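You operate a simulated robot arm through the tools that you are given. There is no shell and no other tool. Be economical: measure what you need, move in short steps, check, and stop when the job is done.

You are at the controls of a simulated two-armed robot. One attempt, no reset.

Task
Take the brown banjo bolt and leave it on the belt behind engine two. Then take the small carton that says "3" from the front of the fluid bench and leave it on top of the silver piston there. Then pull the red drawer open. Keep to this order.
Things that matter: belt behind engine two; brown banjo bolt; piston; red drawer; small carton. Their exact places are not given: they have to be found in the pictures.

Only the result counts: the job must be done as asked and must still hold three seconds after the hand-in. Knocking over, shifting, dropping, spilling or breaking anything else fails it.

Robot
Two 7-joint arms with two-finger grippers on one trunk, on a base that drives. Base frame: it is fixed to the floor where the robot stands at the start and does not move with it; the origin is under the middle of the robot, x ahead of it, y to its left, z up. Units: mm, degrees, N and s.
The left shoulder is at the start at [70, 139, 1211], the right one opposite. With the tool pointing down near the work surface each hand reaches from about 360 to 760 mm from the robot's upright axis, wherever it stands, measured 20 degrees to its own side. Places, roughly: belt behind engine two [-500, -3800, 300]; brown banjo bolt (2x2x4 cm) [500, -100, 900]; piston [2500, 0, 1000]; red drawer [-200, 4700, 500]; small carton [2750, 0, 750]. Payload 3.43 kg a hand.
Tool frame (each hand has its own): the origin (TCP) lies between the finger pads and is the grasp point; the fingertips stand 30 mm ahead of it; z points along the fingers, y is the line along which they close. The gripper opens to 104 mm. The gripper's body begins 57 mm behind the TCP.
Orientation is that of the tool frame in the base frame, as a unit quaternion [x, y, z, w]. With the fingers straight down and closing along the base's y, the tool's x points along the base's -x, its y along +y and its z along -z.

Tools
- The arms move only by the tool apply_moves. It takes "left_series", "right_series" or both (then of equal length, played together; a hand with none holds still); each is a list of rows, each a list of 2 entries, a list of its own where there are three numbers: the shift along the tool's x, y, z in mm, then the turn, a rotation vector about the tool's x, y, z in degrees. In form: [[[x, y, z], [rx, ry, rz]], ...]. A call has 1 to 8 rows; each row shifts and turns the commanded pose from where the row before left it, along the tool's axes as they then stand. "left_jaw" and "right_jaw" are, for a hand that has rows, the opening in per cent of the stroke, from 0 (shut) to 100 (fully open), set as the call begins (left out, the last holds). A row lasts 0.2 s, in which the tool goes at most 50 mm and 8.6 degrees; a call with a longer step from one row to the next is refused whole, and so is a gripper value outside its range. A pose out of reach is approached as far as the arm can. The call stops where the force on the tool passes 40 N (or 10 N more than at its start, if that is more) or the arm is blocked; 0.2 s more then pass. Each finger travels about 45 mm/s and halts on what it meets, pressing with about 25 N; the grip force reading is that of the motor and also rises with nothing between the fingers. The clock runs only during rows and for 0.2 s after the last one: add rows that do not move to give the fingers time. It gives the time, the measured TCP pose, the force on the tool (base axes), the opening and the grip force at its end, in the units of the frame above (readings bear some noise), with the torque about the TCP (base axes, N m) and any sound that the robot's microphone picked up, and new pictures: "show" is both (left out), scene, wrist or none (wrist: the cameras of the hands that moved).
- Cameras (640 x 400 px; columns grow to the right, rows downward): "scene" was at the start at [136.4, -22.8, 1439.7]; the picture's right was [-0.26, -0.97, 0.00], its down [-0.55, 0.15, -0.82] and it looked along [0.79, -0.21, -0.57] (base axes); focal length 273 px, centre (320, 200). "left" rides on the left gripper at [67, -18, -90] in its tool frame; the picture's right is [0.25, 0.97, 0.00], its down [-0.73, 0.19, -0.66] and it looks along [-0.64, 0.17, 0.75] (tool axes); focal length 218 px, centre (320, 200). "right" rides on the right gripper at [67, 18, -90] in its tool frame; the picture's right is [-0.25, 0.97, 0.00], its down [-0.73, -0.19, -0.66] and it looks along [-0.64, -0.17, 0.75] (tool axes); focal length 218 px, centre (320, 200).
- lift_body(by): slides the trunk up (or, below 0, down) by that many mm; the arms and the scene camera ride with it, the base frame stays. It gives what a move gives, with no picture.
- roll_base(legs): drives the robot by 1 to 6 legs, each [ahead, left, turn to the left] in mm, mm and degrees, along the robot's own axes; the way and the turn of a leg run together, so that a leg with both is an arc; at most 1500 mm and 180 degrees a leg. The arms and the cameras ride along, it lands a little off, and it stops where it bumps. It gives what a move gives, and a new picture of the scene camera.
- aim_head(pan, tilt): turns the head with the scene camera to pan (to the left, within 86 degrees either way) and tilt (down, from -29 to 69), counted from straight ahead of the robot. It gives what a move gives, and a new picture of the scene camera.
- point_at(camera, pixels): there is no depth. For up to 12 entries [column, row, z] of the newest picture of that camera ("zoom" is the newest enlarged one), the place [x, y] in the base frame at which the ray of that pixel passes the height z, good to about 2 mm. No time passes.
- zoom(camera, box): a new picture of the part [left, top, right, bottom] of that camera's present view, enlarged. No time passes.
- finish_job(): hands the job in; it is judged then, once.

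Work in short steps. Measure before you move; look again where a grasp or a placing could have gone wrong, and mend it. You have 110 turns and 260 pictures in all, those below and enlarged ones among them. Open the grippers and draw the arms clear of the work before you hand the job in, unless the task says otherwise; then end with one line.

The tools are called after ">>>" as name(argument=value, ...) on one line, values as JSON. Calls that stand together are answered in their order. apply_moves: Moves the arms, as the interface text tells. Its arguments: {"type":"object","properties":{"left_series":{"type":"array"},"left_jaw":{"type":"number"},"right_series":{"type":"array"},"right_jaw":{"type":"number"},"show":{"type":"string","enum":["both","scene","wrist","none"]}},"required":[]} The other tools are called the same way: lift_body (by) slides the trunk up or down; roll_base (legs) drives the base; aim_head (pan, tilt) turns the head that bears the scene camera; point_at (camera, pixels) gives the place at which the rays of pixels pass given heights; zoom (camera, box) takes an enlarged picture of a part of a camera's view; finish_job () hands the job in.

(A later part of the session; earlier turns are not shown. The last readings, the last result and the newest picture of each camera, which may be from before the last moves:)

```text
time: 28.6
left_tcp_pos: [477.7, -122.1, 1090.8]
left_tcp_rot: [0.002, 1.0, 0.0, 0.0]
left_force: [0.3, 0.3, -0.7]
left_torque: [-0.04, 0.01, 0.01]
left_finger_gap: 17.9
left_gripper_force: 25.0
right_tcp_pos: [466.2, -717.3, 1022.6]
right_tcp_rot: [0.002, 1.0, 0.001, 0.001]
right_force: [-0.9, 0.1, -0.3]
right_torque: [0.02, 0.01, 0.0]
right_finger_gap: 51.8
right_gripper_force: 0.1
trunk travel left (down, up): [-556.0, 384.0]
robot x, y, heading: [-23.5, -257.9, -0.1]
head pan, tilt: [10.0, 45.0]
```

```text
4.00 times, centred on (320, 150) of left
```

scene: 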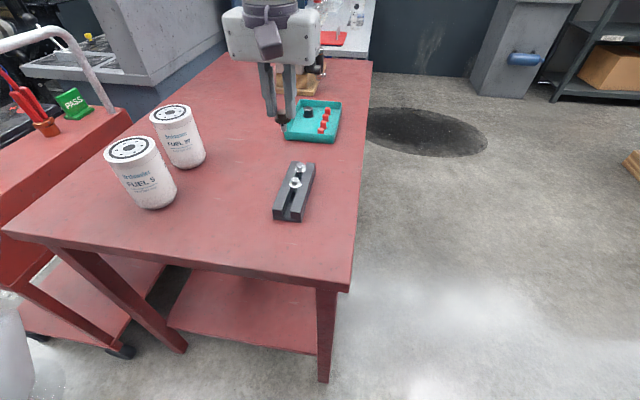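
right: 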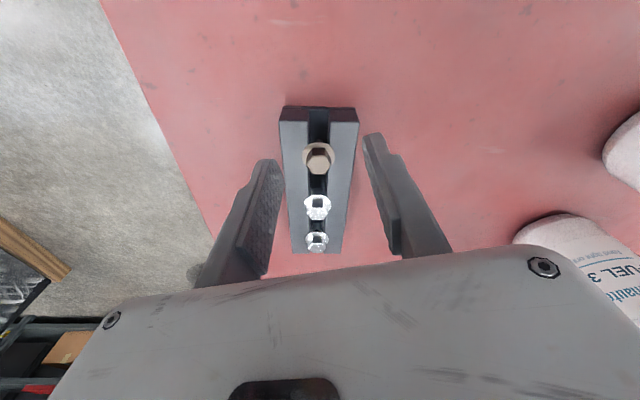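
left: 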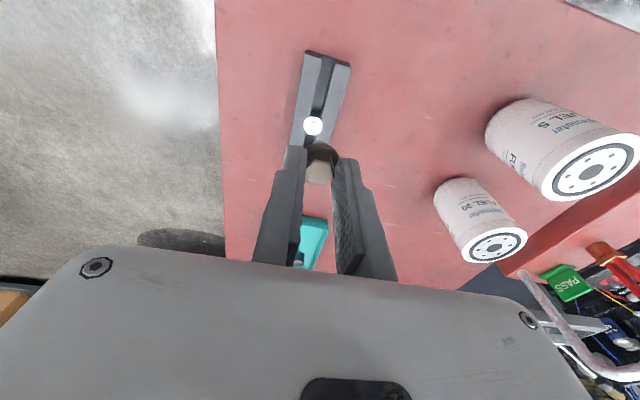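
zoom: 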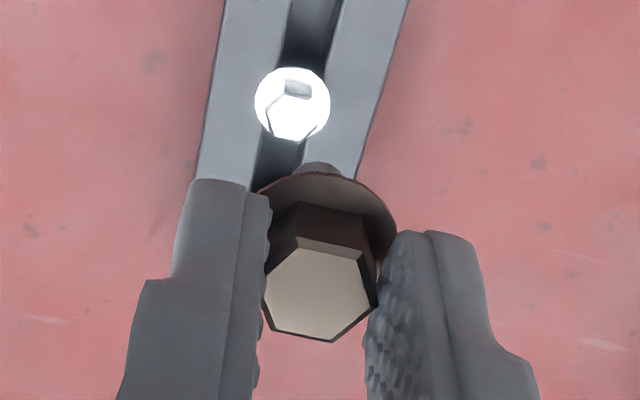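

Bolt is held. I back away from the table and look right toward engine two.

>>> roll_base(legs=[[-400, 0, 0], [0, 0, -90]])

>>> aim_head(pan=0, tilt=15)

```text
time: 35.0
left_tcp_pos: [-293.9, -764.9, 1092.1]
left_tcp_rot: [0.712, 0.702, 0.0, 0.0]
left_force: [0.1, 0.2, 0.4]
left_torque: [0.01, -0.02, 0.02]
left_finger_gap: 18.2
left_gripper_force: 24.9
right_tcp_pos: [-887.8, -747.3, 1022.9]
right_tcp_rot: [0.713, 0.702, 0.001, 0.003]
right_force: [0.0, 0.5, -0.4]
right_torque: [0.01, 0.02, 0.02]
right_finger_gap: 52.1
right_gripper_force: 0.0
trunk travel left (down, up): [-556.0, 384.0]
robot x, y, heading: [-425.4, -260.0, -91.1]
head pan, tilt: [10.0, 45.0]
```

scene: 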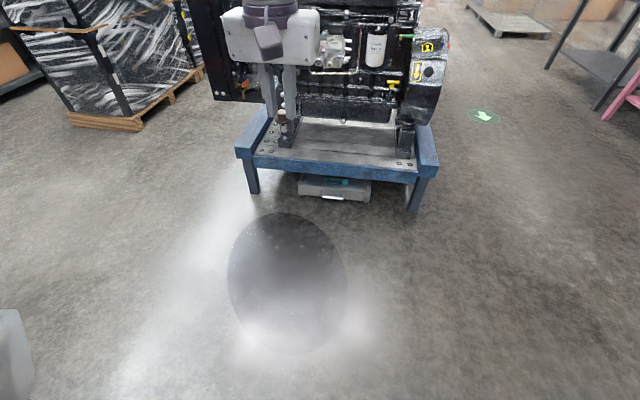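

```text
time: 35.9
left_tcp_pos: [-293.4, -764.8, 1092.6]
left_tcp_rot: [0.713, 0.701, 0.001, 0.0]
left_force: [-0.3, 0.2, -0.5]
left_torque: [-0.04, -0.05, -0.02]
left_finger_gap: 18.3
left_gripper_force: 24.5
right_tcp_pos: [-888.4, -746.3, 1022.1]
right_tcp_rot: [0.713, 0.701, 0.0, 0.003]
right_force: [0.3, 0.7, -0.3]
right_torque: [-0.04, -0.02, 0.02]
right_finger_gap: 51.8
right_gripper_force: 0.1
trunk travel left (down, up): [-556.0, 384.0]
robot x, y, heading: [-426.0, -261.5, -90.6]
head pan, tilt: [0.0, 15.0]
```

scene: 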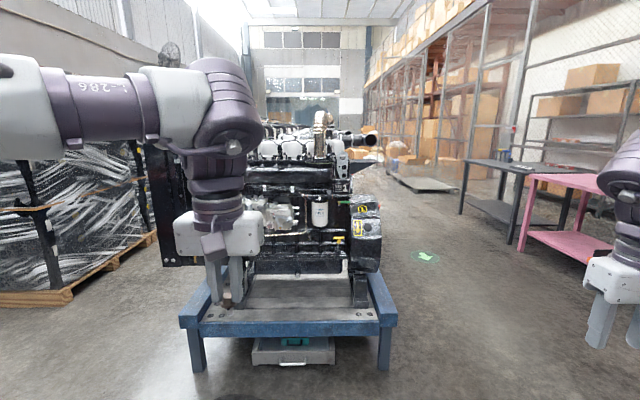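

The engine stand is ahead; I zoom on its markings and measure the stand.

>>> zoom(camera="scene", box=[140, 120, 460, 320])

>>> point_at(camera="scene", pixels=[[190, 373, 0], [388, 370, 0], [395, 314, 420], [180, 320, 420], [518, 250, 0], [70, 300, 0], [156, 236, 0]])

```text
2.00 times, centred on (300, 220) of scene
```

zoom: 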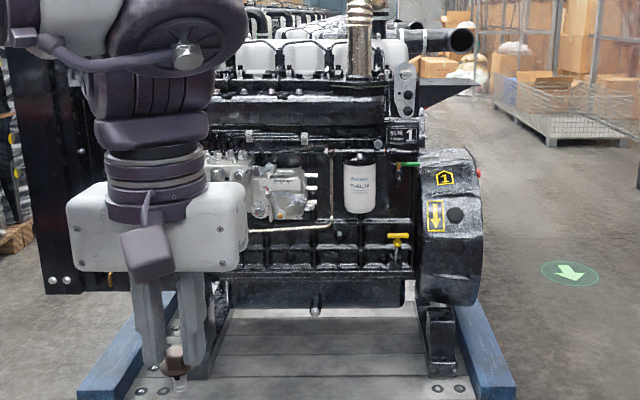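

```text
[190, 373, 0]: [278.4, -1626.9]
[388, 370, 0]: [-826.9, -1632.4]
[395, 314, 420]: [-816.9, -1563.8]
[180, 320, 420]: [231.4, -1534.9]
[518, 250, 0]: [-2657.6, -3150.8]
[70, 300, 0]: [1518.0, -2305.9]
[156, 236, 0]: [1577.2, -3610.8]
```

This is engine 1; engine two must be further back. I look to the right before driving down that corridor.

>>> aim_head(pan=-50, tilt=25)

```text
time: 37.1
left_tcp_pos: [-293.6, -764.9, 1091.4]
left_tcp_rot: [0.712, 0.702, 0.001, 0.0]
left_force: [-0.3, 0.6, -0.4]
left_torque: [-0.03, -0.01, 0.0]
left_finger_gap: 18.1
left_gripper_force: 24.9
right_tcp_pos: [-888.2, -747.4, 1022.5]
right_tcp_rot: [0.713, 0.701, 0.0, 0.002]
right_force: [-0.3, 0.2, -0.3]
right_torque: [0.01, -0.01, 0.01]
right_finger_gap: 52.0
right_gripper_force: 0.1
trunk travel left (down, up): [-556.0, 384.0]
robot x, y, heading: [-425.8, -259.1, -90.7]
head pan, tilt: [-50.0, 25.0]
```

scene: 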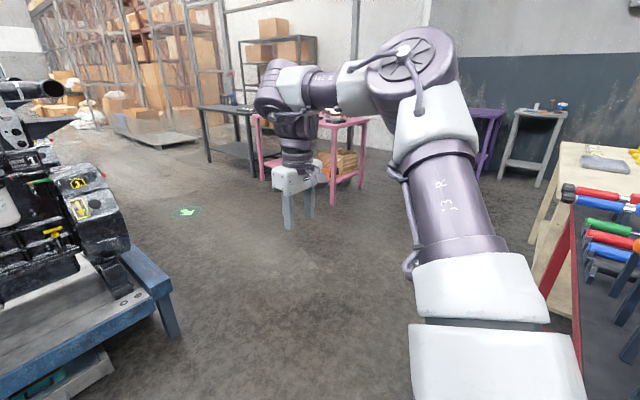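

I measure the clear corridor.

>>> point_at(camera="scene", pixels=[[333, 204, 0], [188, 211, 0], [178, 338, 0], [540, 275, 800], [262, 180, 0], [165, 147, 0]])

```text
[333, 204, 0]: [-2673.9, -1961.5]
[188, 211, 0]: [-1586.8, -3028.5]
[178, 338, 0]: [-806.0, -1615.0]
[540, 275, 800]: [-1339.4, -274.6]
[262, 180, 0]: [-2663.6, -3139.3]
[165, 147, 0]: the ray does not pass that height
```

I drive ahead 480, strafe right 1250, then ahead down the corridor.

>>> roll_base(legs=[[480, 0, 0], [0, -1250, 0], [1200, 0, 0]])

>>> aim_head(pan=40, tilt=20)

```text
time: 51.6
left_tcp_pos: [-1579.8, -2428.1, 1092.3]
left_tcp_rot: [0.714, 0.7, 0.0, 0.0]
left_force: [0.0, 0.1, -0.1]
left_torque: [0.03, 0.04, 0.0]
left_finger_gap: 18.0
left_gripper_force: 25.3
right_tcp_pos: [-2174.2, -2408.5, 1022.9]
right_tcp_rot: [0.714, 0.7, 0.0, 0.003]
right_force: [0.1, 0.0, 0.5]
right_torque: [0.01, 0.03, -0.03]
right_finger_gap: 52.1
right_gripper_force: 0.0
trunk travel left (down, up): [-556.0, 384.0]
robot x, y, heading: [-1707.7, -1920.4, -91.1]
head pan, tilt: [-50.0, 25.0]
```

scene: 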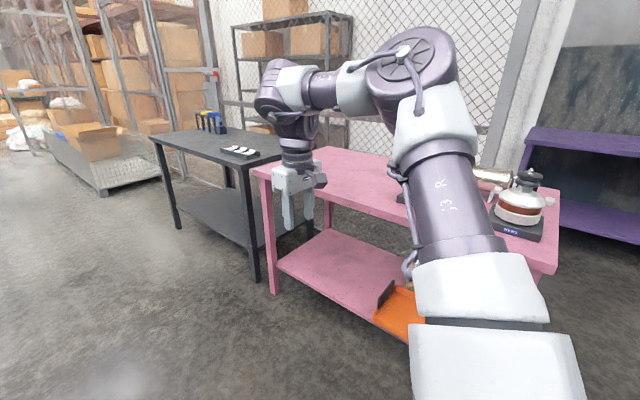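

```text
time: 53.3
left_tcp_pos: [-1579.5, -2427.7, 1091.6]
left_tcp_rot: [0.714, 0.7, 0.001, 0.0]
left_force: [0.7, -0.4, -0.5]
left_torque: [0.0, -0.03, 0.01]
left_finger_gap: 17.8
left_gripper_force: 24.8
right_tcp_pos: [-2174.1, -2409.0, 1022.7]
right_tcp_rot: [0.714, 0.7, 0.0, 0.004]
right_force: [0.0, -1.1, -0.3]
right_torque: [-0.01, 0.03, -0.02]
right_finger_gap: 52.0
right_gripper_force: 0.0
trunk travel left (down, up): [-556.0, 384.0]
robot x, y, heading: [-1708.7, -1927.4, -91.1]
head pan, tilt: [40.0, 20.0]
```

scene: 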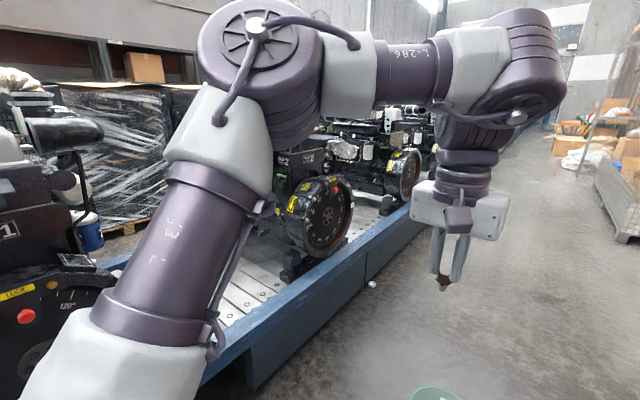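

The belt line with several engines lies on the left. I drive ahead 1450 and look left again.

>>> roll_base(legs=[[1450, 0, 0]])

>>> aim_head(pan=70, tilt=25)

```text
time: 60.5
left_tcp_pos: [-1601.4, -3871.9, 1091.7]
left_tcp_rot: [0.713, 0.701, 0.0, 0.0]
left_force: [-0.2, 0.6, 0.1]
left_torque: [-0.03, -0.01, -0.04]
left_finger_gap: 17.8
left_gripper_force: 24.9
right_tcp_pos: [-2197.2, -3853.6, 1022.4]
right_tcp_rot: [0.713, 0.702, 0.001, 0.002]
right_force: [-0.3, -0.6, -0.3]
right_torque: [0.02, -0.01, -0.01]
right_finger_gap: 51.6
right_gripper_force: 0.0
trunk travel left (down, up): [-556.0, 384.0]
robot x, y, heading: [-1730.4, -3368.5, -91.2]
head pan, tilt: [40.0, 20.0]
```

scene: 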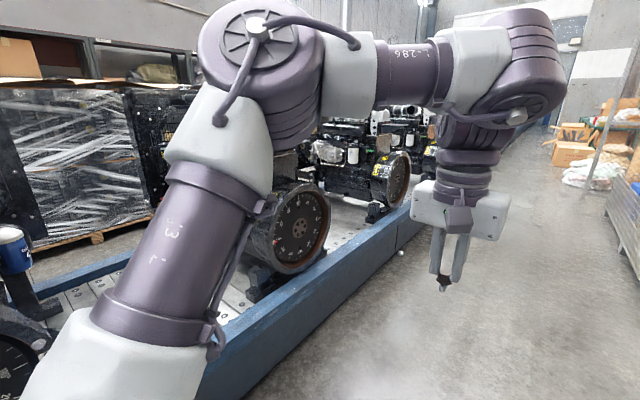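

```text
time: 61.4
left_tcp_pos: [-1602.1, -3871.5, 1092.0]
left_tcp_rot: [0.713, 0.702, 0.001, 0.001]
left_force: [0.4, 0.6, -0.3]
left_torque: [0.0, 0.03, 0.03]
left_finger_gap: 18.0
left_gripper_force: 25.0
right_tcp_pos: [-2196.6, -3854.0, 1022.5]
right_tcp_rot: [0.713, 0.701, 0.001, 0.003]
right_force: [-0.1, -0.1, 0.5]
right_torque: [-0.02, 0.0, -0.02]
right_finger_gap: 51.8
right_gripper_force: 0.1
trunk travel left (down, up): [-556.0, 384.0]
robot x, y, heading: [-1735.1, -3366.1, -90.6]
head pan, tilt: [70.0, 25.0]
```

scene: 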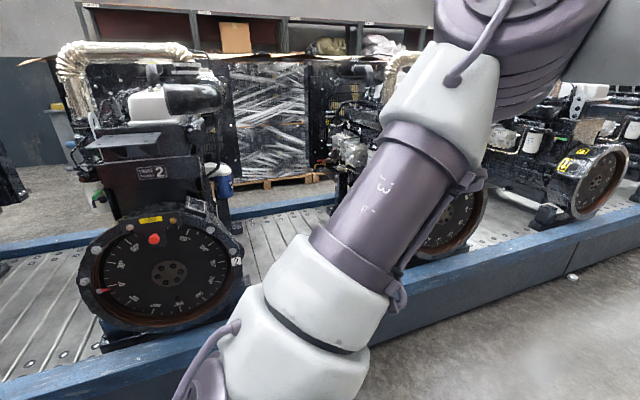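

Engine "2" is at left, its open belt section behind it around (265,240). I measure the rail and belt.

>>> point_at(camera="scene", pixels=[[130, 370, 330], [430, 283, 330], [270, 240, 300], [300, 230, 300], [250, 285, 330], [170, 330, 350], [440, 245, 350]])

>>> roll_base(legs=[[0, 0, 91]])

>>> aim_head(pan=0, tilt=35)

```text
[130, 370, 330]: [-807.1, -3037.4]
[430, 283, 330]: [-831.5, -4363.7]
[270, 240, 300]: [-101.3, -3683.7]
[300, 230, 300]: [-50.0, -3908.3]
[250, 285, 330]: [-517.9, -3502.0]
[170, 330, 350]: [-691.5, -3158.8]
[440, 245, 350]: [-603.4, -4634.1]
```

```text
time: 65.7
left_tcp_pos: [-1234.0, -3219.5, 1091.3]
left_tcp_rot: [-0.007, 1.0, 0.0, 0.001]
left_force: [0.5, 0.8, -0.8]
left_torque: [0.01, 0.01, 0.01]
left_finger_gap: 17.9
left_gripper_force: 24.8
right_tcp_pos: [-1233.1, -3815.6, 1023.2]
right_tcp_rot: [-0.006, 1.0, 0.002, 0.001]
right_force: [-0.3, 0.4, -0.3]
right_torque: [-0.02, -0.02, 0.0]
right_finger_gap: 51.8
right_gripper_force: 0.2
trunk travel left (down, up): [-556.0, 384.0]
robot x, y, heading: [-1728.0, -3366.0, 0.6]
head pan, tilt: [70.0, 25.0]
```

scene: 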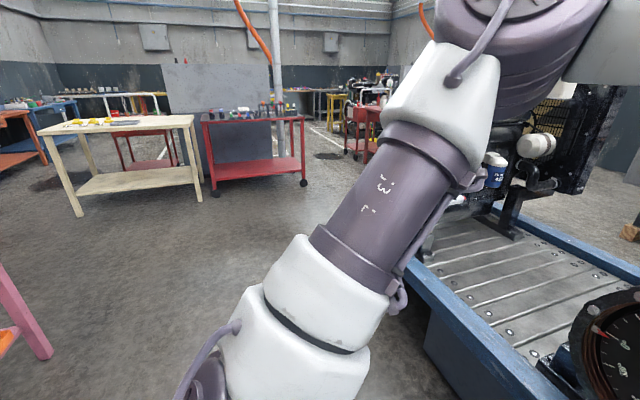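

```text
time: 67.1
left_tcp_pos: [-1233.4, -3221.0, 1092.1]
left_tcp_rot: [-0.006, 1.0, 0.0, 0.001]
left_force: [-0.1, -0.5, -0.7]
left_torque: [-0.02, 0.01, 0.03]
left_finger_gap: 18.1
left_gripper_force: 25.4
right_tcp_pos: [-1232.0, -3816.1, 1023.0]
right_tcp_rot: [-0.008, 1.0, 0.003, 0.002]
right_force: [-1.2, -0.5, -0.7]
right_torque: [0.01, -0.01, 0.0]
right_finger_gap: 51.9
right_gripper_force: 0.0
trunk travel left (down, up): [-556.0, 384.0]
robot x, y, heading: [-1731.7, -3365.2, 0.9]
head pan, tilt: [0.0, 35.0]
```

scene: 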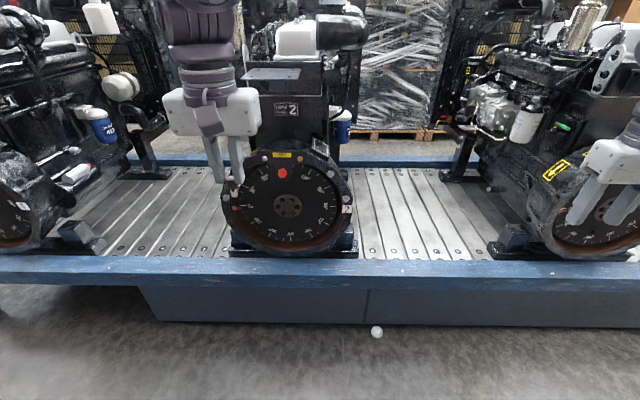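

I measure the gap on the belt right of engine 2.

>>> point_at(camera="scene", pixels=[[357, 252, 300], [490, 252, 300], [415, 252, 300], [415, 235, 300], [400, 170, 300], [415, 262, 330], [415, 278, 330], [445, 175, 300]])

>>> zoom(camera="scene", box=[320, 140, 520, 290])

```text
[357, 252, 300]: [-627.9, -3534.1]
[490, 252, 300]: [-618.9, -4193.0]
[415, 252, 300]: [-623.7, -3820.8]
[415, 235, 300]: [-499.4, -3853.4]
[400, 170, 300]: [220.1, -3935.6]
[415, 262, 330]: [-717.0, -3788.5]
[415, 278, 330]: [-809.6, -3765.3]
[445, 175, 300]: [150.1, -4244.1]
```

```text
2.67 times, centred on (420, 215) of scene
```

zoom: 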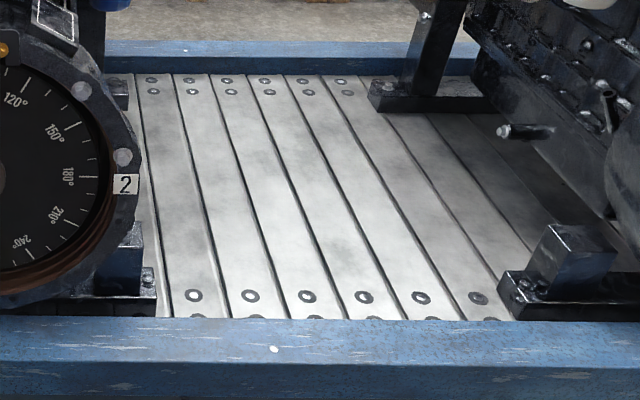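

Gap spans y -3534…-4193 between flywheels. I strafe right ~600 mm first, and pull the right hand back so it stays clear.

>>> roll_base(legs=[[0, -600, -0.8]])

>>> apply_moves(right_series=[[[40, 0, 0], [0, 0, 0]], [[40, -10, 0], [0, 0, 0]], [[40, -10, 0], [0, 0, 0]], [[30, -10, -20], [0, 0, 0]], [[0, 0, -30], [0, 0, 0]], [[0, 0, 0], [0, 0, 0]]], show="scene", right_jaw=0)

```text
time: 70.5
left_tcp_pos: [-1225.5, -3819.9, 1091.4]
left_tcp_rot: [-0.003, 1.0, -0.001, 0.0]
left_force: [0.4, 0.5, -0.4]
left_torque: [-0.02, -0.02, -0.02]
left_finger_gap: 17.8
left_gripper_force: 25.3
right_tcp_pos: [-1229.7, -4415.2, 1022.0]
right_tcp_rot: [-0.002, 1.0, 0.002, 0.002]
right_force: [0.4, -0.9, -0.6]
right_torque: [-0.04, 0.03, 0.02]
right_finger_gap: 52.0
right_gripper_force: 0.0
trunk travel left (down, up): [-556.0, 384.0]
robot x, y, heading: [-1725.1, -3960.1, 0.4]
head pan, tilt: [0.0, 35.0]
```

scene: 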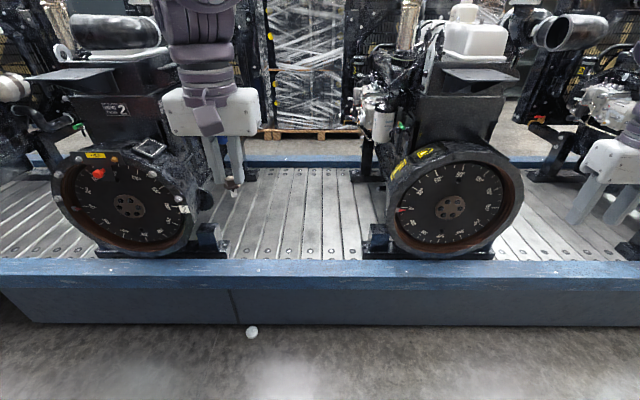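

```text
time: 71.9
left_tcp_pos: [-1225.2, -3820.4, 1091.7]
left_tcp_rot: [-0.002, 1.0, 0.001, 0.0]
left_force: [-0.4, 0.6, -1.0]
left_torque: [0.0, 0.02, 0.01]
left_finger_gap: 17.9
left_gripper_force: 24.5
right_tcp_pos: [-1380.0, -4446.9, 1071.2]
right_tcp_rot: [-0.002, 1.0, 0.002, 0.002]
right_force: [-0.1, -0.4, 0.1]
right_torque: [0.04, 0.03, -0.01]
right_finger_gap: 0.1
right_gripper_force: 24.9
trunk travel left (down, up): [-556.0, 384.0]
robot x, y, heading: [-1724.9, -3961.1, 0.3]
head pan, tilt: [0.0, 35.0]
```

scene: 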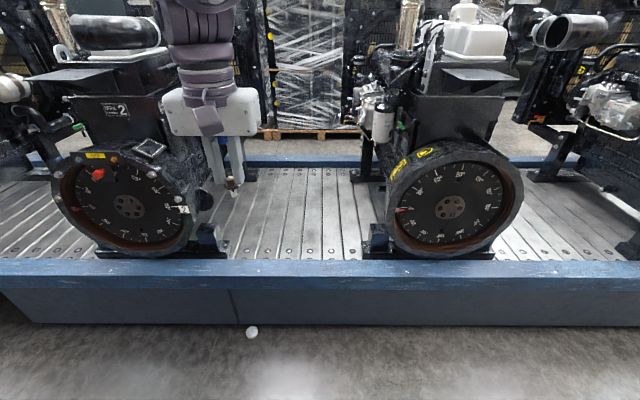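

Drive ahead 485 mm to bring the robot near the rail.

>>> roll_base(legs=[[485, -10, 0]])

>>> aim_head(pan=0, tilt=45)

```text
time: 74.7
left_tcp_pos: [-745.4, -3824.8, 1092.1]
left_tcp_rot: [-0.003, 1.0, 0.001, 0.0]
left_force: [0.4, -0.5, -1.0]
left_torque: [-0.01, -0.01, -0.03]
left_finger_gap: 17.6
left_gripper_force: 24.9
right_tcp_pos: [-899.5, -4452.3, 1071.5]
right_tcp_rot: [-0.003, 1.0, 0.002, 0.002]
right_force: [-0.8, -0.2, -0.6]
right_torque: [0.0, -0.02, 0.01]
right_finger_gap: 0.0
right_gripper_force: 25.0
trunk travel left (down, up): [-556.0, 384.0]
robot x, y, heading: [-1248.0, -3968.2, 0.4]
head pan, tilt: [0.0, 35.0]
```

scene: 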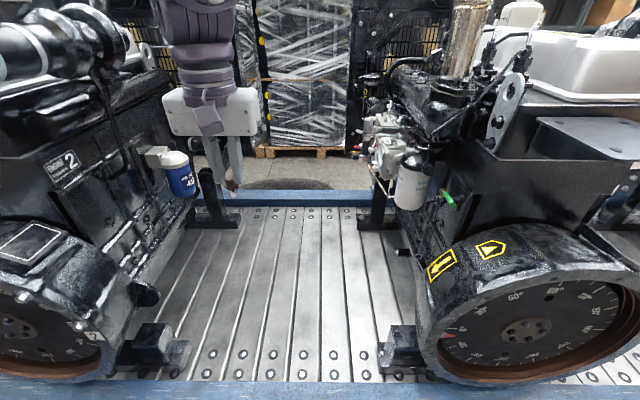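

```text
time: 75.4
left_tcp_pos: [-745.5, -3826.1, 1091.6]
left_tcp_rot: [-0.004, 1.0, 0.0, 0.0]
left_force: [0.5, -0.4, -0.2]
left_torque: [0.02, 0.0, 0.03]
left_finger_gap: 17.8
left_gripper_force: 25.0
right_tcp_pos: [-899.6, -4452.4, 1071.5]
right_tcp_rot: [-0.003, 1.0, 0.003, 0.002]
right_force: [-0.8, -0.7, -0.3]
right_torque: [-0.02, -0.03, 0.0]
right_finger_gap: 0.0
right_gripper_force: 25.0
trunk travel left (down, up): [-556.0, 384.0]
robot x, y, heading: [-1244.2, -3974.8, 0.5]
head pan, tilt: [0.0, 45.0]
```

scene: 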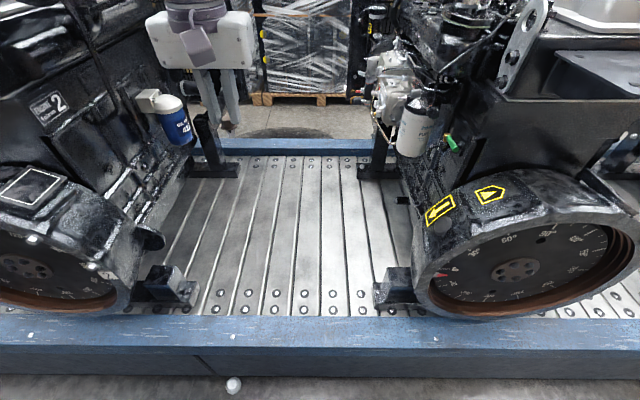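

I lower the trunk 400 mm.

>>> lift_body(by=-400)

>>> aim_head(pan=0, tilt=35)

```text
time: 79.3
left_tcp_pos: [-745.7, -3826.6, 692.0]
left_tcp_rot: [-0.004, 1.0, 0.0, 0.0]
left_force: [-0.4, -1.2, -0.2]
left_torque: [0.01, -0.01, 0.03]
left_finger_gap: 18.0
left_gripper_force: 25.4
right_tcp_pos: [-899.4, -4452.5, 671.4]
right_tcp_rot: [-0.003, 1.0, 0.002, 0.001]
right_force: [0.4, -0.5, -0.6]
right_torque: [-0.03, 0.01, 0.02]
right_finger_gap: 0.0
right_gripper_force: 24.7
trunk travel left (down, up): [-156.0, 784.0]
robot x, y, heading: [-1248.2, -3966.2, 0.5]
head pan, tilt: [0.0, 45.0]
```

```text
time: 80.0
left_tcp_pos: [-745.6, -3826.0, 690.7]
left_tcp_rot: [-0.003, 1.0, 0.001, 0.0]
left_force: [0.2, 0.6, -0.2]
left_torque: [0.03, 0.01, 0.0]
left_finger_gap: 17.9
left_gripper_force: 24.8
right_tcp_pos: [-899.2, -4453.1, 671.7]
right_tcp_rot: [-0.004, 1.0, 0.003, 0.002]
right_force: [0.6, 0.2, -0.3]
right_torque: [0.02, 0.02, -0.02]
right_finger_gap: 0.1
right_gripper_force: 25.0
trunk travel left (down, up): [-156.0, 784.0]
robot x, y, heading: [-1243.8, -3968.8, 0.2]
head pan, tilt: [0.0, 35.0]
```

scene: 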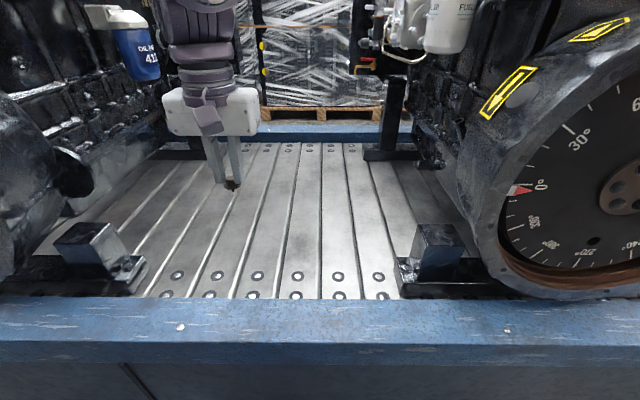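

Clear view of the open belt. I extend the left hand 190 mm forward and slightly right, then begin to lower.

>>> apply_moves(left_series=[[[-40, -8, 10], [0, 0, 0]], [[-40, -8, 10], [0, 0, 0]], [[-40, -8, 20], [0, 0, 0]], [[-35, -6, 30], [0, 0, 0]], [[-35, 0, 30], [0, 0, 0]], [[0, 0, 45], [0, 0, 0]], [[0, 0, 45], [0, 0, 0]], [[0, 0, 0], [0, 0, 0]]])

>>> point_at(camera="scene", pixels=[[260, 272, 300], [290, 230, 300], [260, 300, 330]])

```text
time: 81.8
left_tcp_pos: [-634.8, -3853.4, 542.0]
left_tcp_rot: [-0.004, 1.0, 0.0, 0.0]
left_force: [-0.8, 0.3, 0.3]
left_torque: [-0.04, -0.01, 0.01]
left_finger_gap: 18.1
left_gripper_force: 24.8
left hand out of reach, approached as far as the arm can: row 3, 4, 5
right_tcp_pos: [-899.8, -4453.2, 671.9]
right_tcp_rot: [-0.004, 1.0, 0.002, 0.001]
right_force: [0.0, 0.1, 0.5]
right_torque: [0.02, 0.02, -0.01]
right_finger_gap: 0.2
right_gripper_force: 24.8
trunk travel left (down, up): [-156.0, 784.0]
robot x, y, heading: [-1245.2, -3967.5, 0.5]
head pan, tilt: [0.0, 35.0]
```

scene: 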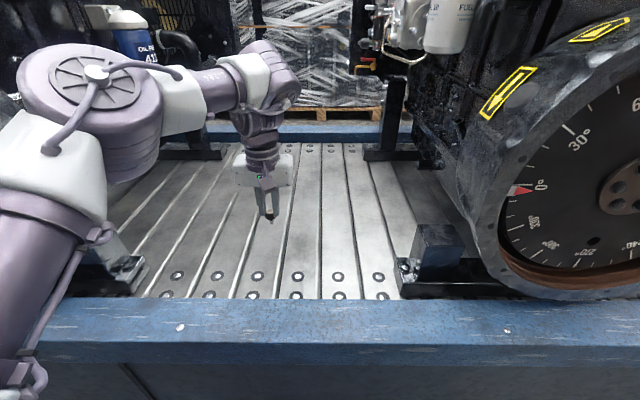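
left: 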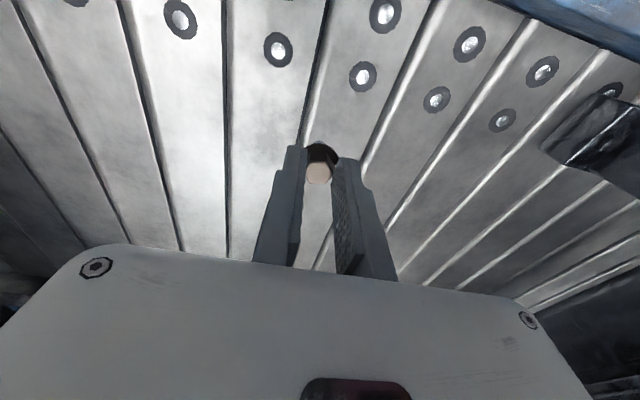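

```text
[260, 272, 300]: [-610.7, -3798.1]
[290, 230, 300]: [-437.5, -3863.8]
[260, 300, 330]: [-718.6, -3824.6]
```

The hand is over the belt at x=-635; I lower further and try to extend forward more.

>>> apply_moves(left_series=[[[0, 0, 40], [0, 0, 0]], [[0, 0, 40], [0, 0, 0]], [[-20, 0, 20], [0, 0, 0]], [[-20, 0, 10], [0, 0, 0]], [[-20, 0, 0], [0, 0, 0]], [[0, 0, 0], [0, 0, 0]]])

```text
time: 83.2
left_tcp_pos: [-576.1, -3853.4, 432.5]
left_tcp_rot: [-0.004, 1.0, 0.0, 0.0]
left_force: [1.3, 0.0, -0.6]
left_torque: [-0.02, 0.0, -0.02]
left_finger_gap: 18.0
left_gripper_force: 25.2
right_tcp_pos: [-899.5, -4453.8, 671.1]
right_tcp_rot: [-0.004, 1.0, 0.003, 0.001]
right_force: [-0.3, -1.1, -0.7]
right_torque: [-0.03, 0.01, -0.03]
right_finger_gap: 0.0
right_gripper_force: 24.9
trunk travel left (down, up): [-156.0, 784.0]
robot x, y, heading: [-1245.5, -3969.2, 0.4]
head pan, tilt: [0.0, 35.0]
```

scene: 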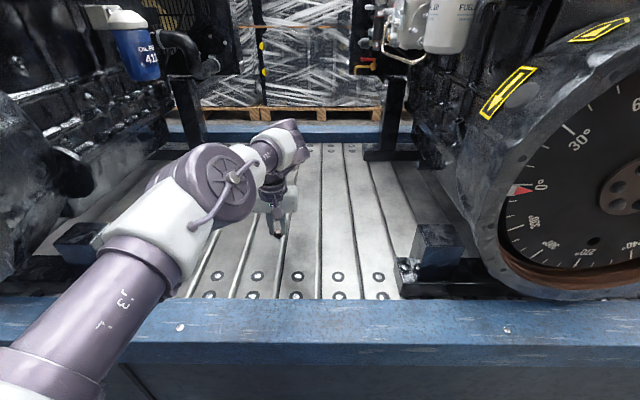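
left: 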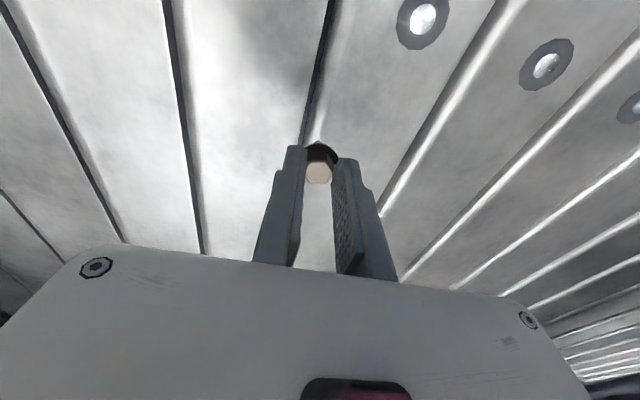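

Reach is good now (x=-576). I lower carefully toward contact.

>>> apply_moves(left_series=[[[0, 0, 15], [0, 0, 0]], [[0, 0, 15], [0, 0, 0]], [[0, 0, 10], [0, 0, 0]], [[0, 0, 0], [0, 0, 0]]])

>>> zoom(camera="scene", box=[240, 180, 320, 260])

```text
time: 84.2
left_tcp_pos: [-573.9, -3852.6, 393.0]
left_tcp_rot: [-0.003, 1.0, 0.0, 0.001]
left_force: [0.4, 0.1, 0.0]
left_torque: [-0.01, 0.0, 0.0]
left_finger_gap: 18.0
left_gripper_force: 25.1
right_tcp_pos: [-899.9, -4453.2, 671.5]
right_tcp_rot: [-0.003, 1.0, 0.002, 0.002]
right_force: [0.2, -0.8, -0.2]
right_torque: [-0.02, 0.0, -0.02]
right_finger_gap: 0.0
right_gripper_force: 25.2
trunk travel left (down, up): [-156.0, 784.0]
robot x, y, heading: [-1245.6, -3969.7, 0.6]
head pan, tilt: [0.0, 35.0]
```

scene: 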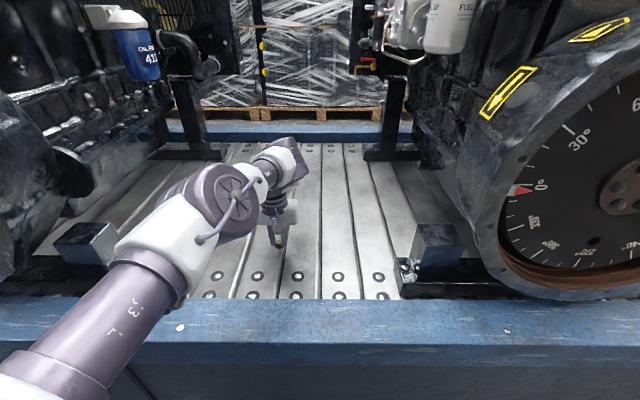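
left: 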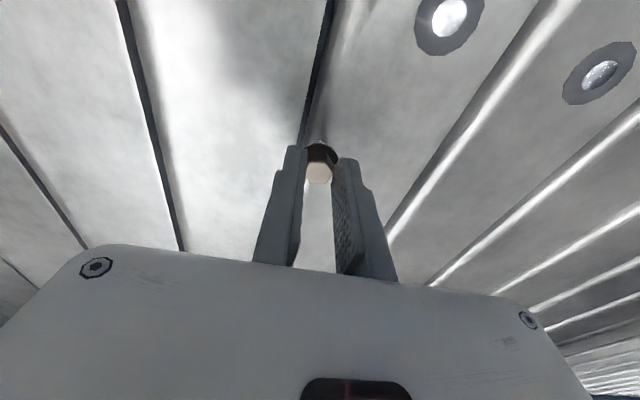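

```text
5.00 times, centred on (280, 220) of scene
```

zoom: 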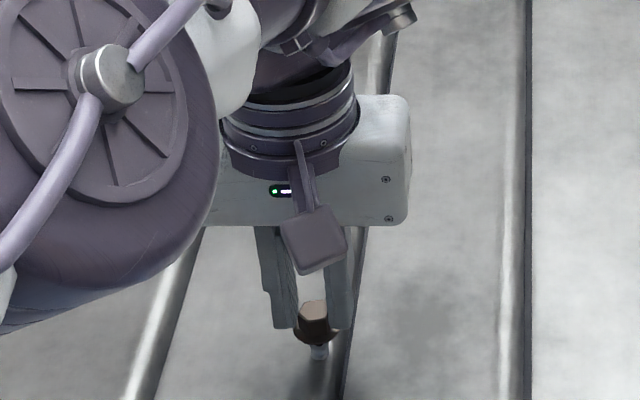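

Still no contact; I lower in small steps until the bolt end touches.

>>> apply_moves(left_series=[[[0, 0, 6], [0, 0, 0]], [[0, 0, 6], [0, 0, 0]], [[0, 0, 5], [0, 0, 0]], [[0, 0, 5], [0, 0, 0]], [[0, 0, 0], [0, 0, 0]]], show="none")

>>> zoom(camera="scene", box=[170, 140, 330, 300])

```text
time: 85.4
left_tcp_pos: [-575.0, -3853.4, 373.9]
left_tcp_rot: [-0.005, 1.0, -0.002, 0.002]
left_force: [4.6, 2.2, 22.5]
left_torque: [0.09, -0.23, 0.04]
left_finger_gap: 17.9
left_gripper_force: 25.0
right_tcp_pos: [-901.3, -4453.0, 671.5]
right_tcp_rot: [-0.003, 1.0, 0.003, 0.004]
right_force: [0.2, 0.7, -0.7]
right_torque: [-0.02, -0.03, 0.02]
right_finger_gap: 0.0
right_gripper_force: 25.1
trunk travel left (down, up): [-156.0, 784.0]
robot x, y, heading: [-1244.3, -3965.4, 0.6]
head pan, tilt: [0.0, 35.0]
```

```text
2.50 times, centred on (250, 220) of scene
```

zoom: 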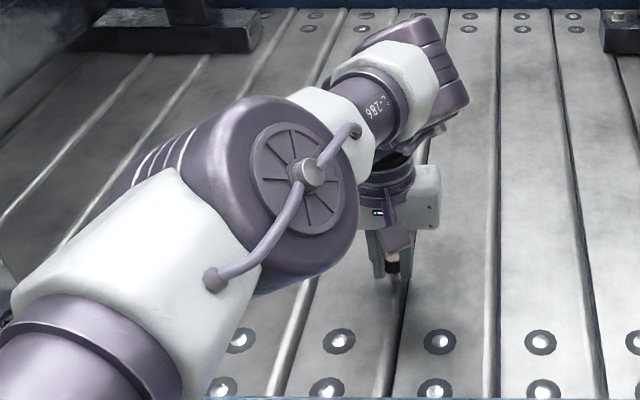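

The bolt stands on the belt (22 N). I back up 2.5 mm and open.

>>> apply_moves(left_series=[[[0, 0, -2.5], [0, 0, 0]], [[0, 0, 0], [0, 0, 0]]], show="none")

>>> apply_moves(left_series=[[[0, 0, 0], [0, 0, 0]], [[0, 0, 0], [0, 0, 0]], [[0, 0, 0], [0, 0, 0]], [[0, 0, 0], [0, 0, 0]]], left_jaw=60, show="wrist")

```text
time: 86.0
left_tcp_pos: [-574.7, -3852.7, 373.1]
left_tcp_rot: [-0.004, 1.0, -0.001, -0.001]
left_force: [3.4, 2.1, 11.4]
left_torque: [0.06, -0.16, 0.03]
left_finger_gap: 17.7
left_gripper_force: 25.2
right_tcp_pos: [-899.8, -4452.6, 671.1]
right_tcp_rot: [-0.004, 1.0, 0.003, 0.002]
right_force: [0.1, -0.3, 0.4]
right_torque: [-0.05, 0.0, 0.02]
right_finger_gap: 0.3
right_gripper_force: 25.6
trunk travel left (down, up): [-156.0, 784.0]
robot x, y, heading: [-1248.5, -3972.0, 0.3]
head pan, tilt: [0.0, 35.0]
```

```text
time: 87.0
left_tcp_pos: [-574.8, -3851.8, 373.0]
left_tcp_rot: [-0.003, 1.0, -0.001, -0.001]
left_force: [0.0, 0.2, 0.5]
left_torque: [0.0, 0.05, 0.0]
left_finger_gap: 62.4
left_gripper_force: 0.1
right_tcp_pos: [-900.4, -4453.3, 670.9]
right_tcp_rot: [-0.003, 1.0, 0.002, 0.001]
right_force: [0.5, -0.1, 0.9]
right_torque: [-0.02, -0.01, -0.04]
right_finger_gap: 0.0
right_gripper_force: 25.3
trunk travel left (down, up): [-156.0, 784.0]
robot x, y, heading: [-1246.3, -3969.3, 0.4]
head pan, tilt: [0.0, 35.0]
```

left: 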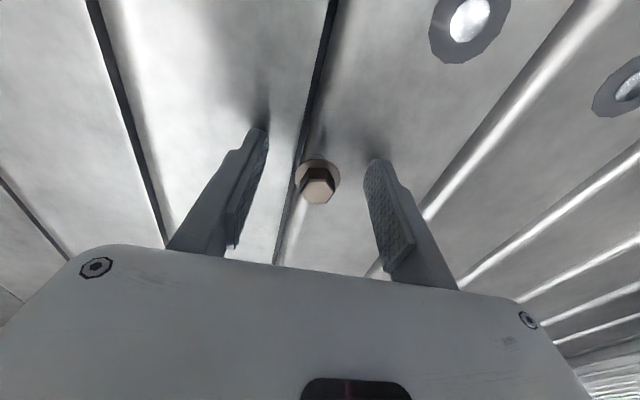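

Released; bolt stands on the belt. I raise straight up, then retrace backward.

>>> apply_moves(left_series=[[[0, 0, -15], [0, 0, 0]], [[0, 0, -25], [0, 0, 0]], [[0, 0, -30], [0, 0, 0]], [[0, 0, -30], [0, 0, 0]], [[20, 0, -20], [0, 0, 0]], [[25, 0, -30], [0, 0, 0]], [[20, 0, -40], [0, 0, 0]], [[0, 0, 0], [0, 0, 0]]])

```text
time: 88.8
left_tcp_pos: [-649.9, -3859.7, 562.0]
left_tcp_rot: [-0.004, 1.0, -0.001, 0.0]
left_force: [0.8, 0.3, 0.6]
left_torque: [-0.04, -0.04, 0.0]
left_finger_gap: 62.3
left_gripper_force: 0.0
left hand out of reach, approached as far as the arm can: row 3, 4
right_tcp_pos: [-900.3, -4452.8, 671.6]
right_tcp_rot: [-0.004, 1.0, 0.003, 0.002]
right_force: [0.1, 0.9, 0.3]
right_torque: [-0.02, -0.01, 0.0]
right_finger_gap: 0.0
right_gripper_force: 24.4
trunk travel left (down, up): [-156.0, 784.0]
robot x, y, heading: [-1247.8, -3966.6, 0.4]
head pan, tilt: [0.0, 35.0]
```

scene: 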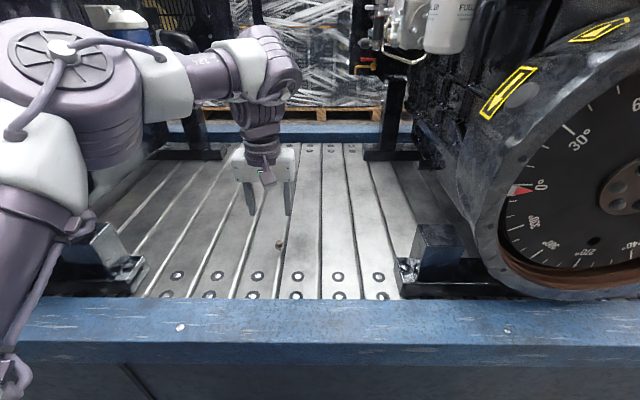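
left: 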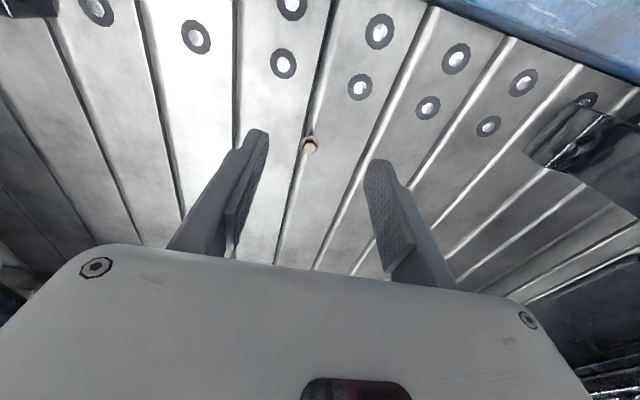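

Bolt stays on the belt at (279,243). I pull the hand back, raise the trunk and leave.

>>> apply_moves(left_series=[[[30, 10, -30], [0, 0, 0]], [[30, 10, -30], [0, 0, 0]], [[35, 10, -30], [0, 0, 0]], [[0, 0, -35], [0, 0, 0]], [[0, 0, 0], [0, 0, 0]]], show="none")

>>> lift_body(by=400)

>>> zoom(camera="scene", box=[200, 200, 360, 300])

```text
time: 90.0
left_tcp_pos: [-742.8, -3829.5, 686.6]
left_tcp_rot: [-0.003, 1.0, 0.0, 0.0]
left_force: [0.5, -0.3, 0.0]
left_torque: [-0.01, 0.03, -0.03]
left_finger_gap: 62.3
left_gripper_force: 0.1
right_tcp_pos: [-898.3, -4453.0, 671.9]
right_tcp_rot: [-0.003, 1.0, 0.002, 0.002]
right_force: [-1.1, 0.0, 0.2]
right_torque: [0.03, 0.0, -0.02]
right_finger_gap: 0.0
right_gripper_force: 25.1
trunk travel left (down, up): [-156.0, 784.0]
robot x, y, heading: [-1252.3, -3973.6, 0.4]
head pan, tilt: [0.0, 35.0]
```

```text
time: 93.8
left_tcp_pos: [-744.4, -3829.8, 1086.7]
left_tcp_rot: [-0.004, 1.0, 0.0, 0.0]
left_force: [-0.3, 0.5, 0.1]
left_torque: [0.0, 0.01, -0.02]
left_finger_gap: 62.3
left_gripper_force: 0.2
right_tcp_pos: [-900.1, -4452.9, 1071.4]
right_tcp_rot: [-0.004, 1.0, 0.003, 0.001]
right_force: [0.6, 0.2, 0.3]
right_torque: [0.01, -0.01, 0.0]
right_finger_gap: 0.0
right_gripper_force: 25.9
trunk travel left (down, up): [-556.0, 384.0]
robot x, y, heading: [-1247.4, -3967.7, 0.6]
head pan, tilt: [0.0, 35.0]
```

```text
4.00 times, centred on (280, 250) of scene
```

zoom: 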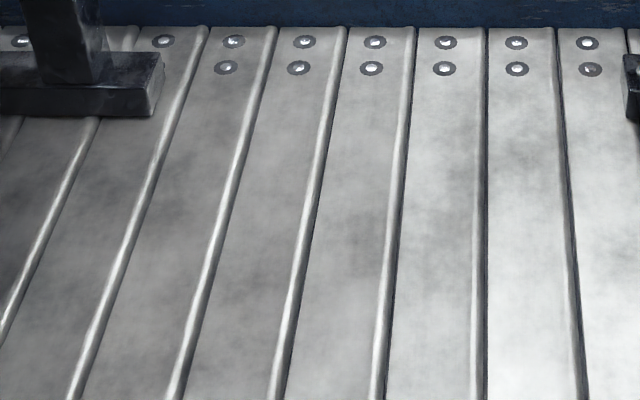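

I back off, turn, and drive back up the corridor, ending facing +x near (-1730,-1000).

>>> roll_base(legs=[[-480, 0, 0], [0, 0, 89.5], [1500, 0, 0], [1450, 0, 0], [0, 0, -90]])

```text
time: 118.1
left_tcp_pos: [-1216.9, -885.9, 1087.3]
left_tcp_rot: [0.001, 1.0, 0.0, 0.0]
left_force: [-0.3, 0.2, 0.1]
left_torque: [0.02, -0.02, 0.03]
left_finger_gap: 62.6
left_gripper_force: 0.3
right_tcp_pos: [-1379.1, -1507.1, 1071.5]
right_tcp_rot: [0.0, 1.0, 0.002, 0.002]
right_force: [-0.2, -0.7, 0.4]
right_torque: [0.02, 0.01, 0.02]
right_finger_gap: 0.0
right_gripper_force: 24.9
trunk travel left (down, up): [-556.0, 384.0]
robot x, y, heading: [-1721.1, -1015.5, 0.0]
head pan, tilt: [0.0, 35.0]
```

scene: 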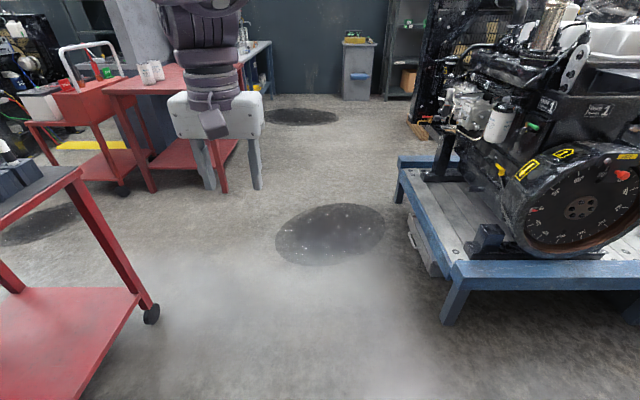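

I measure the corridor ahead: rack wheel (152,318), stand (445,322), bench and cabinet.

>>> point_at(camera="scene", pixels=[[152, 322, 0], [445, 322, 0], [400, 200, 0], [272, 97, 0], [342, 99, 0], [412, 135, 0], [226, 190, 0], [375, 100, 0]])

```text
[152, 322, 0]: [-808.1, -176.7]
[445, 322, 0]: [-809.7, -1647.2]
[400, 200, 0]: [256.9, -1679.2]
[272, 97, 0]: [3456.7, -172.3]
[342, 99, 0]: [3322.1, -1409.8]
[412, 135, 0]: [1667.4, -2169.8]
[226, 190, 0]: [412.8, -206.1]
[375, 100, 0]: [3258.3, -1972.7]
```

Corridor is clear. I drive along y≈-890 to x≈2350 and look left.

>>> roll_base(legs=[[1500, 130, 0], [1500, 0, 0], [1070, 0, 0]])

>>> aim_head(pan=75, tilt=25)

```text
refused: leg 1 is longer than a leg can be; nothing moved
```

```text
time: 119.6
left_tcp_pos: [-1217.1, -886.0, 1086.6]
left_tcp_rot: [0.001, 1.0, 0.0, 0.0]
left_force: [0.1, -0.1, 0.1]
left_torque: [-0.04, 0.01, -0.04]
left_finger_gap: 62.2
left_gripper_force: 0.0
right_tcp_pos: [-1378.3, -1506.6, 1071.7]
right_tcp_rot: [0.0, 1.0, 0.002, 0.002]
right_force: [-0.8, -0.2, 0.3]
right_torque: [-0.01, 0.0, 0.04]
right_finger_gap: 0.2
right_gripper_force: 25.1
trunk travel left (down, up): [-556.0, 384.0]
robot x, y, heading: [-1723.5, -1021.7, -0.1]
head pan, tilt: [75.0, 25.0]
```

scene: 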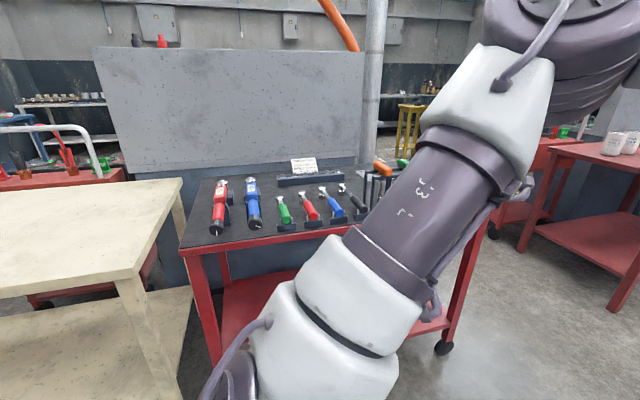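

Leg too long combined; I split it.

>>> roll_base(legs=[[600, 130, 0], [1400, 0, 0], [1400, 0, 0], [670, 0, 0]])

```text
time: 139.6
left_tcp_pos: [2857.9, -769.0, 1087.7]
left_tcp_rot: [0.0, 1.0, 0.0, 0.0]
left_force: [-0.4, 0.4, -0.1]
left_torque: [0.0, 0.02, 0.02]
left_finger_gap: 62.6
left_gripper_force: 0.0
right_tcp_pos: [2699.5, -1391.5, 1071.3]
right_tcp_rot: [-0.001, 1.0, 0.002, 0.001]
right_force: [0.6, -0.2, -0.3]
right_torque: [-0.01, -0.01, 0.0]
right_finger_gap: 0.1
right_gripper_force: 24.8
trunk travel left (down, up): [-556.0, 384.0]
robot x, y, heading: [2354.5, -904.7, 0.0]
head pan, tilt: [75.0, 25.0]
```

scene: 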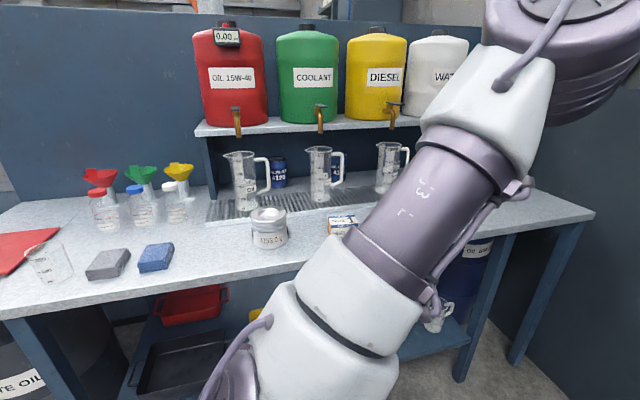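

The fluid bench faces me. I turn left 90° to face it.

>>> roll_base(legs=[[0, 0, 90]])

>>> aim_head(pan=-10, tilt=35)

>>> zoom(camera="scene", box=[220, 120, 420, 300])

```text
time: 143.8
left_tcp_pos: [2221.2, -399.3, 1087.4]
left_tcp_rot: [-0.706, 0.708, 0.0, 0.0]
left_force: [0.2, -0.3, -0.4]
left_torque: [-0.01, -0.01, 0.01]
left_finger_gap: 62.7
left_gripper_force: 0.1
right_tcp_pos: [2841.8, -560.1, 1071.9]
right_tcp_rot: [-0.707, 0.707, 0.004, 0.0]
right_force: [-0.3, 0.7, -0.4]
right_torque: [0.01, 0.0, -0.02]
right_finger_gap: 0.3
right_gripper_force: 24.2
trunk travel left (down, up): [-556.0, 384.0]
robot x, y, heading: [2359.9, -906.9, 90.1]
head pan, tilt: [75.0, 25.0]
```

scene: 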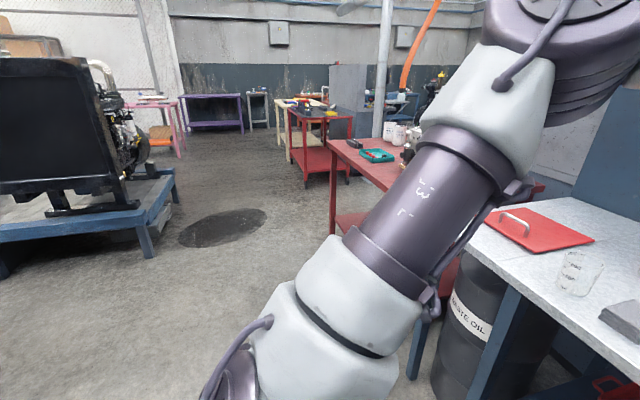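

```text
time: 145.4
left_tcp_pos: [2221.0, -399.8, 1087.0]
left_tcp_rot: [-0.706, 0.708, 0.0, 0.0]
left_force: [0.1, 0.4, -0.2]
left_torque: [-0.03, 0.0, 0.02]
left_finger_gap: 62.3
left_gripper_force: 0.0
right_tcp_pos: [2841.8, -560.5, 1071.7]
right_tcp_rot: [-0.706, 0.708, 0.003, -0.001]
right_force: [-0.1, 0.4, -0.2]
right_torque: [-0.01, 0.04, 0.01]
right_finger_gap: 0.1
right_gripper_force: 25.0
trunk travel left (down, up): [-556.0, 384.0]
robot x, y, heading: [2356.2, -899.4, 90.4]
head pan, tilt: [-10.0, 35.0]
```

scene: 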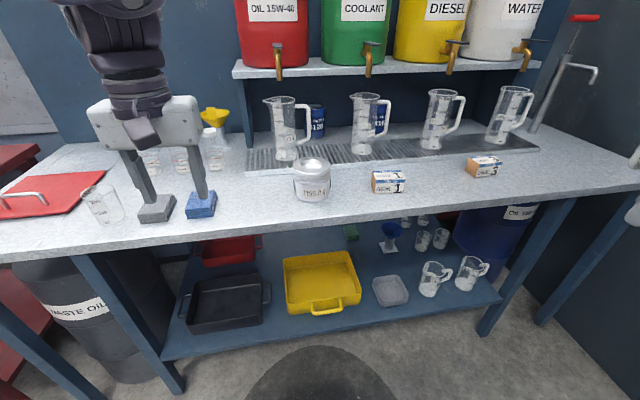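

```text
2.22 times, centred on (320, 210) of scene
```

zoom: 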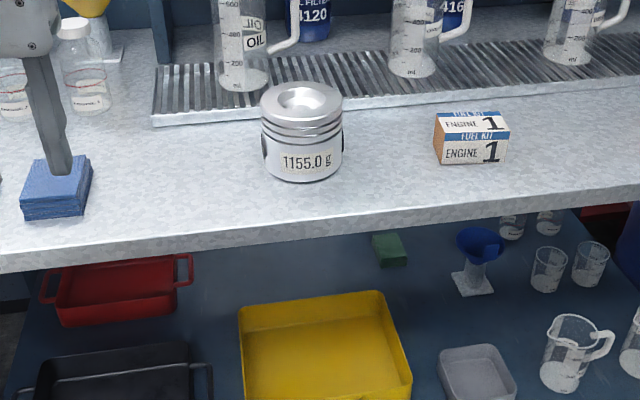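

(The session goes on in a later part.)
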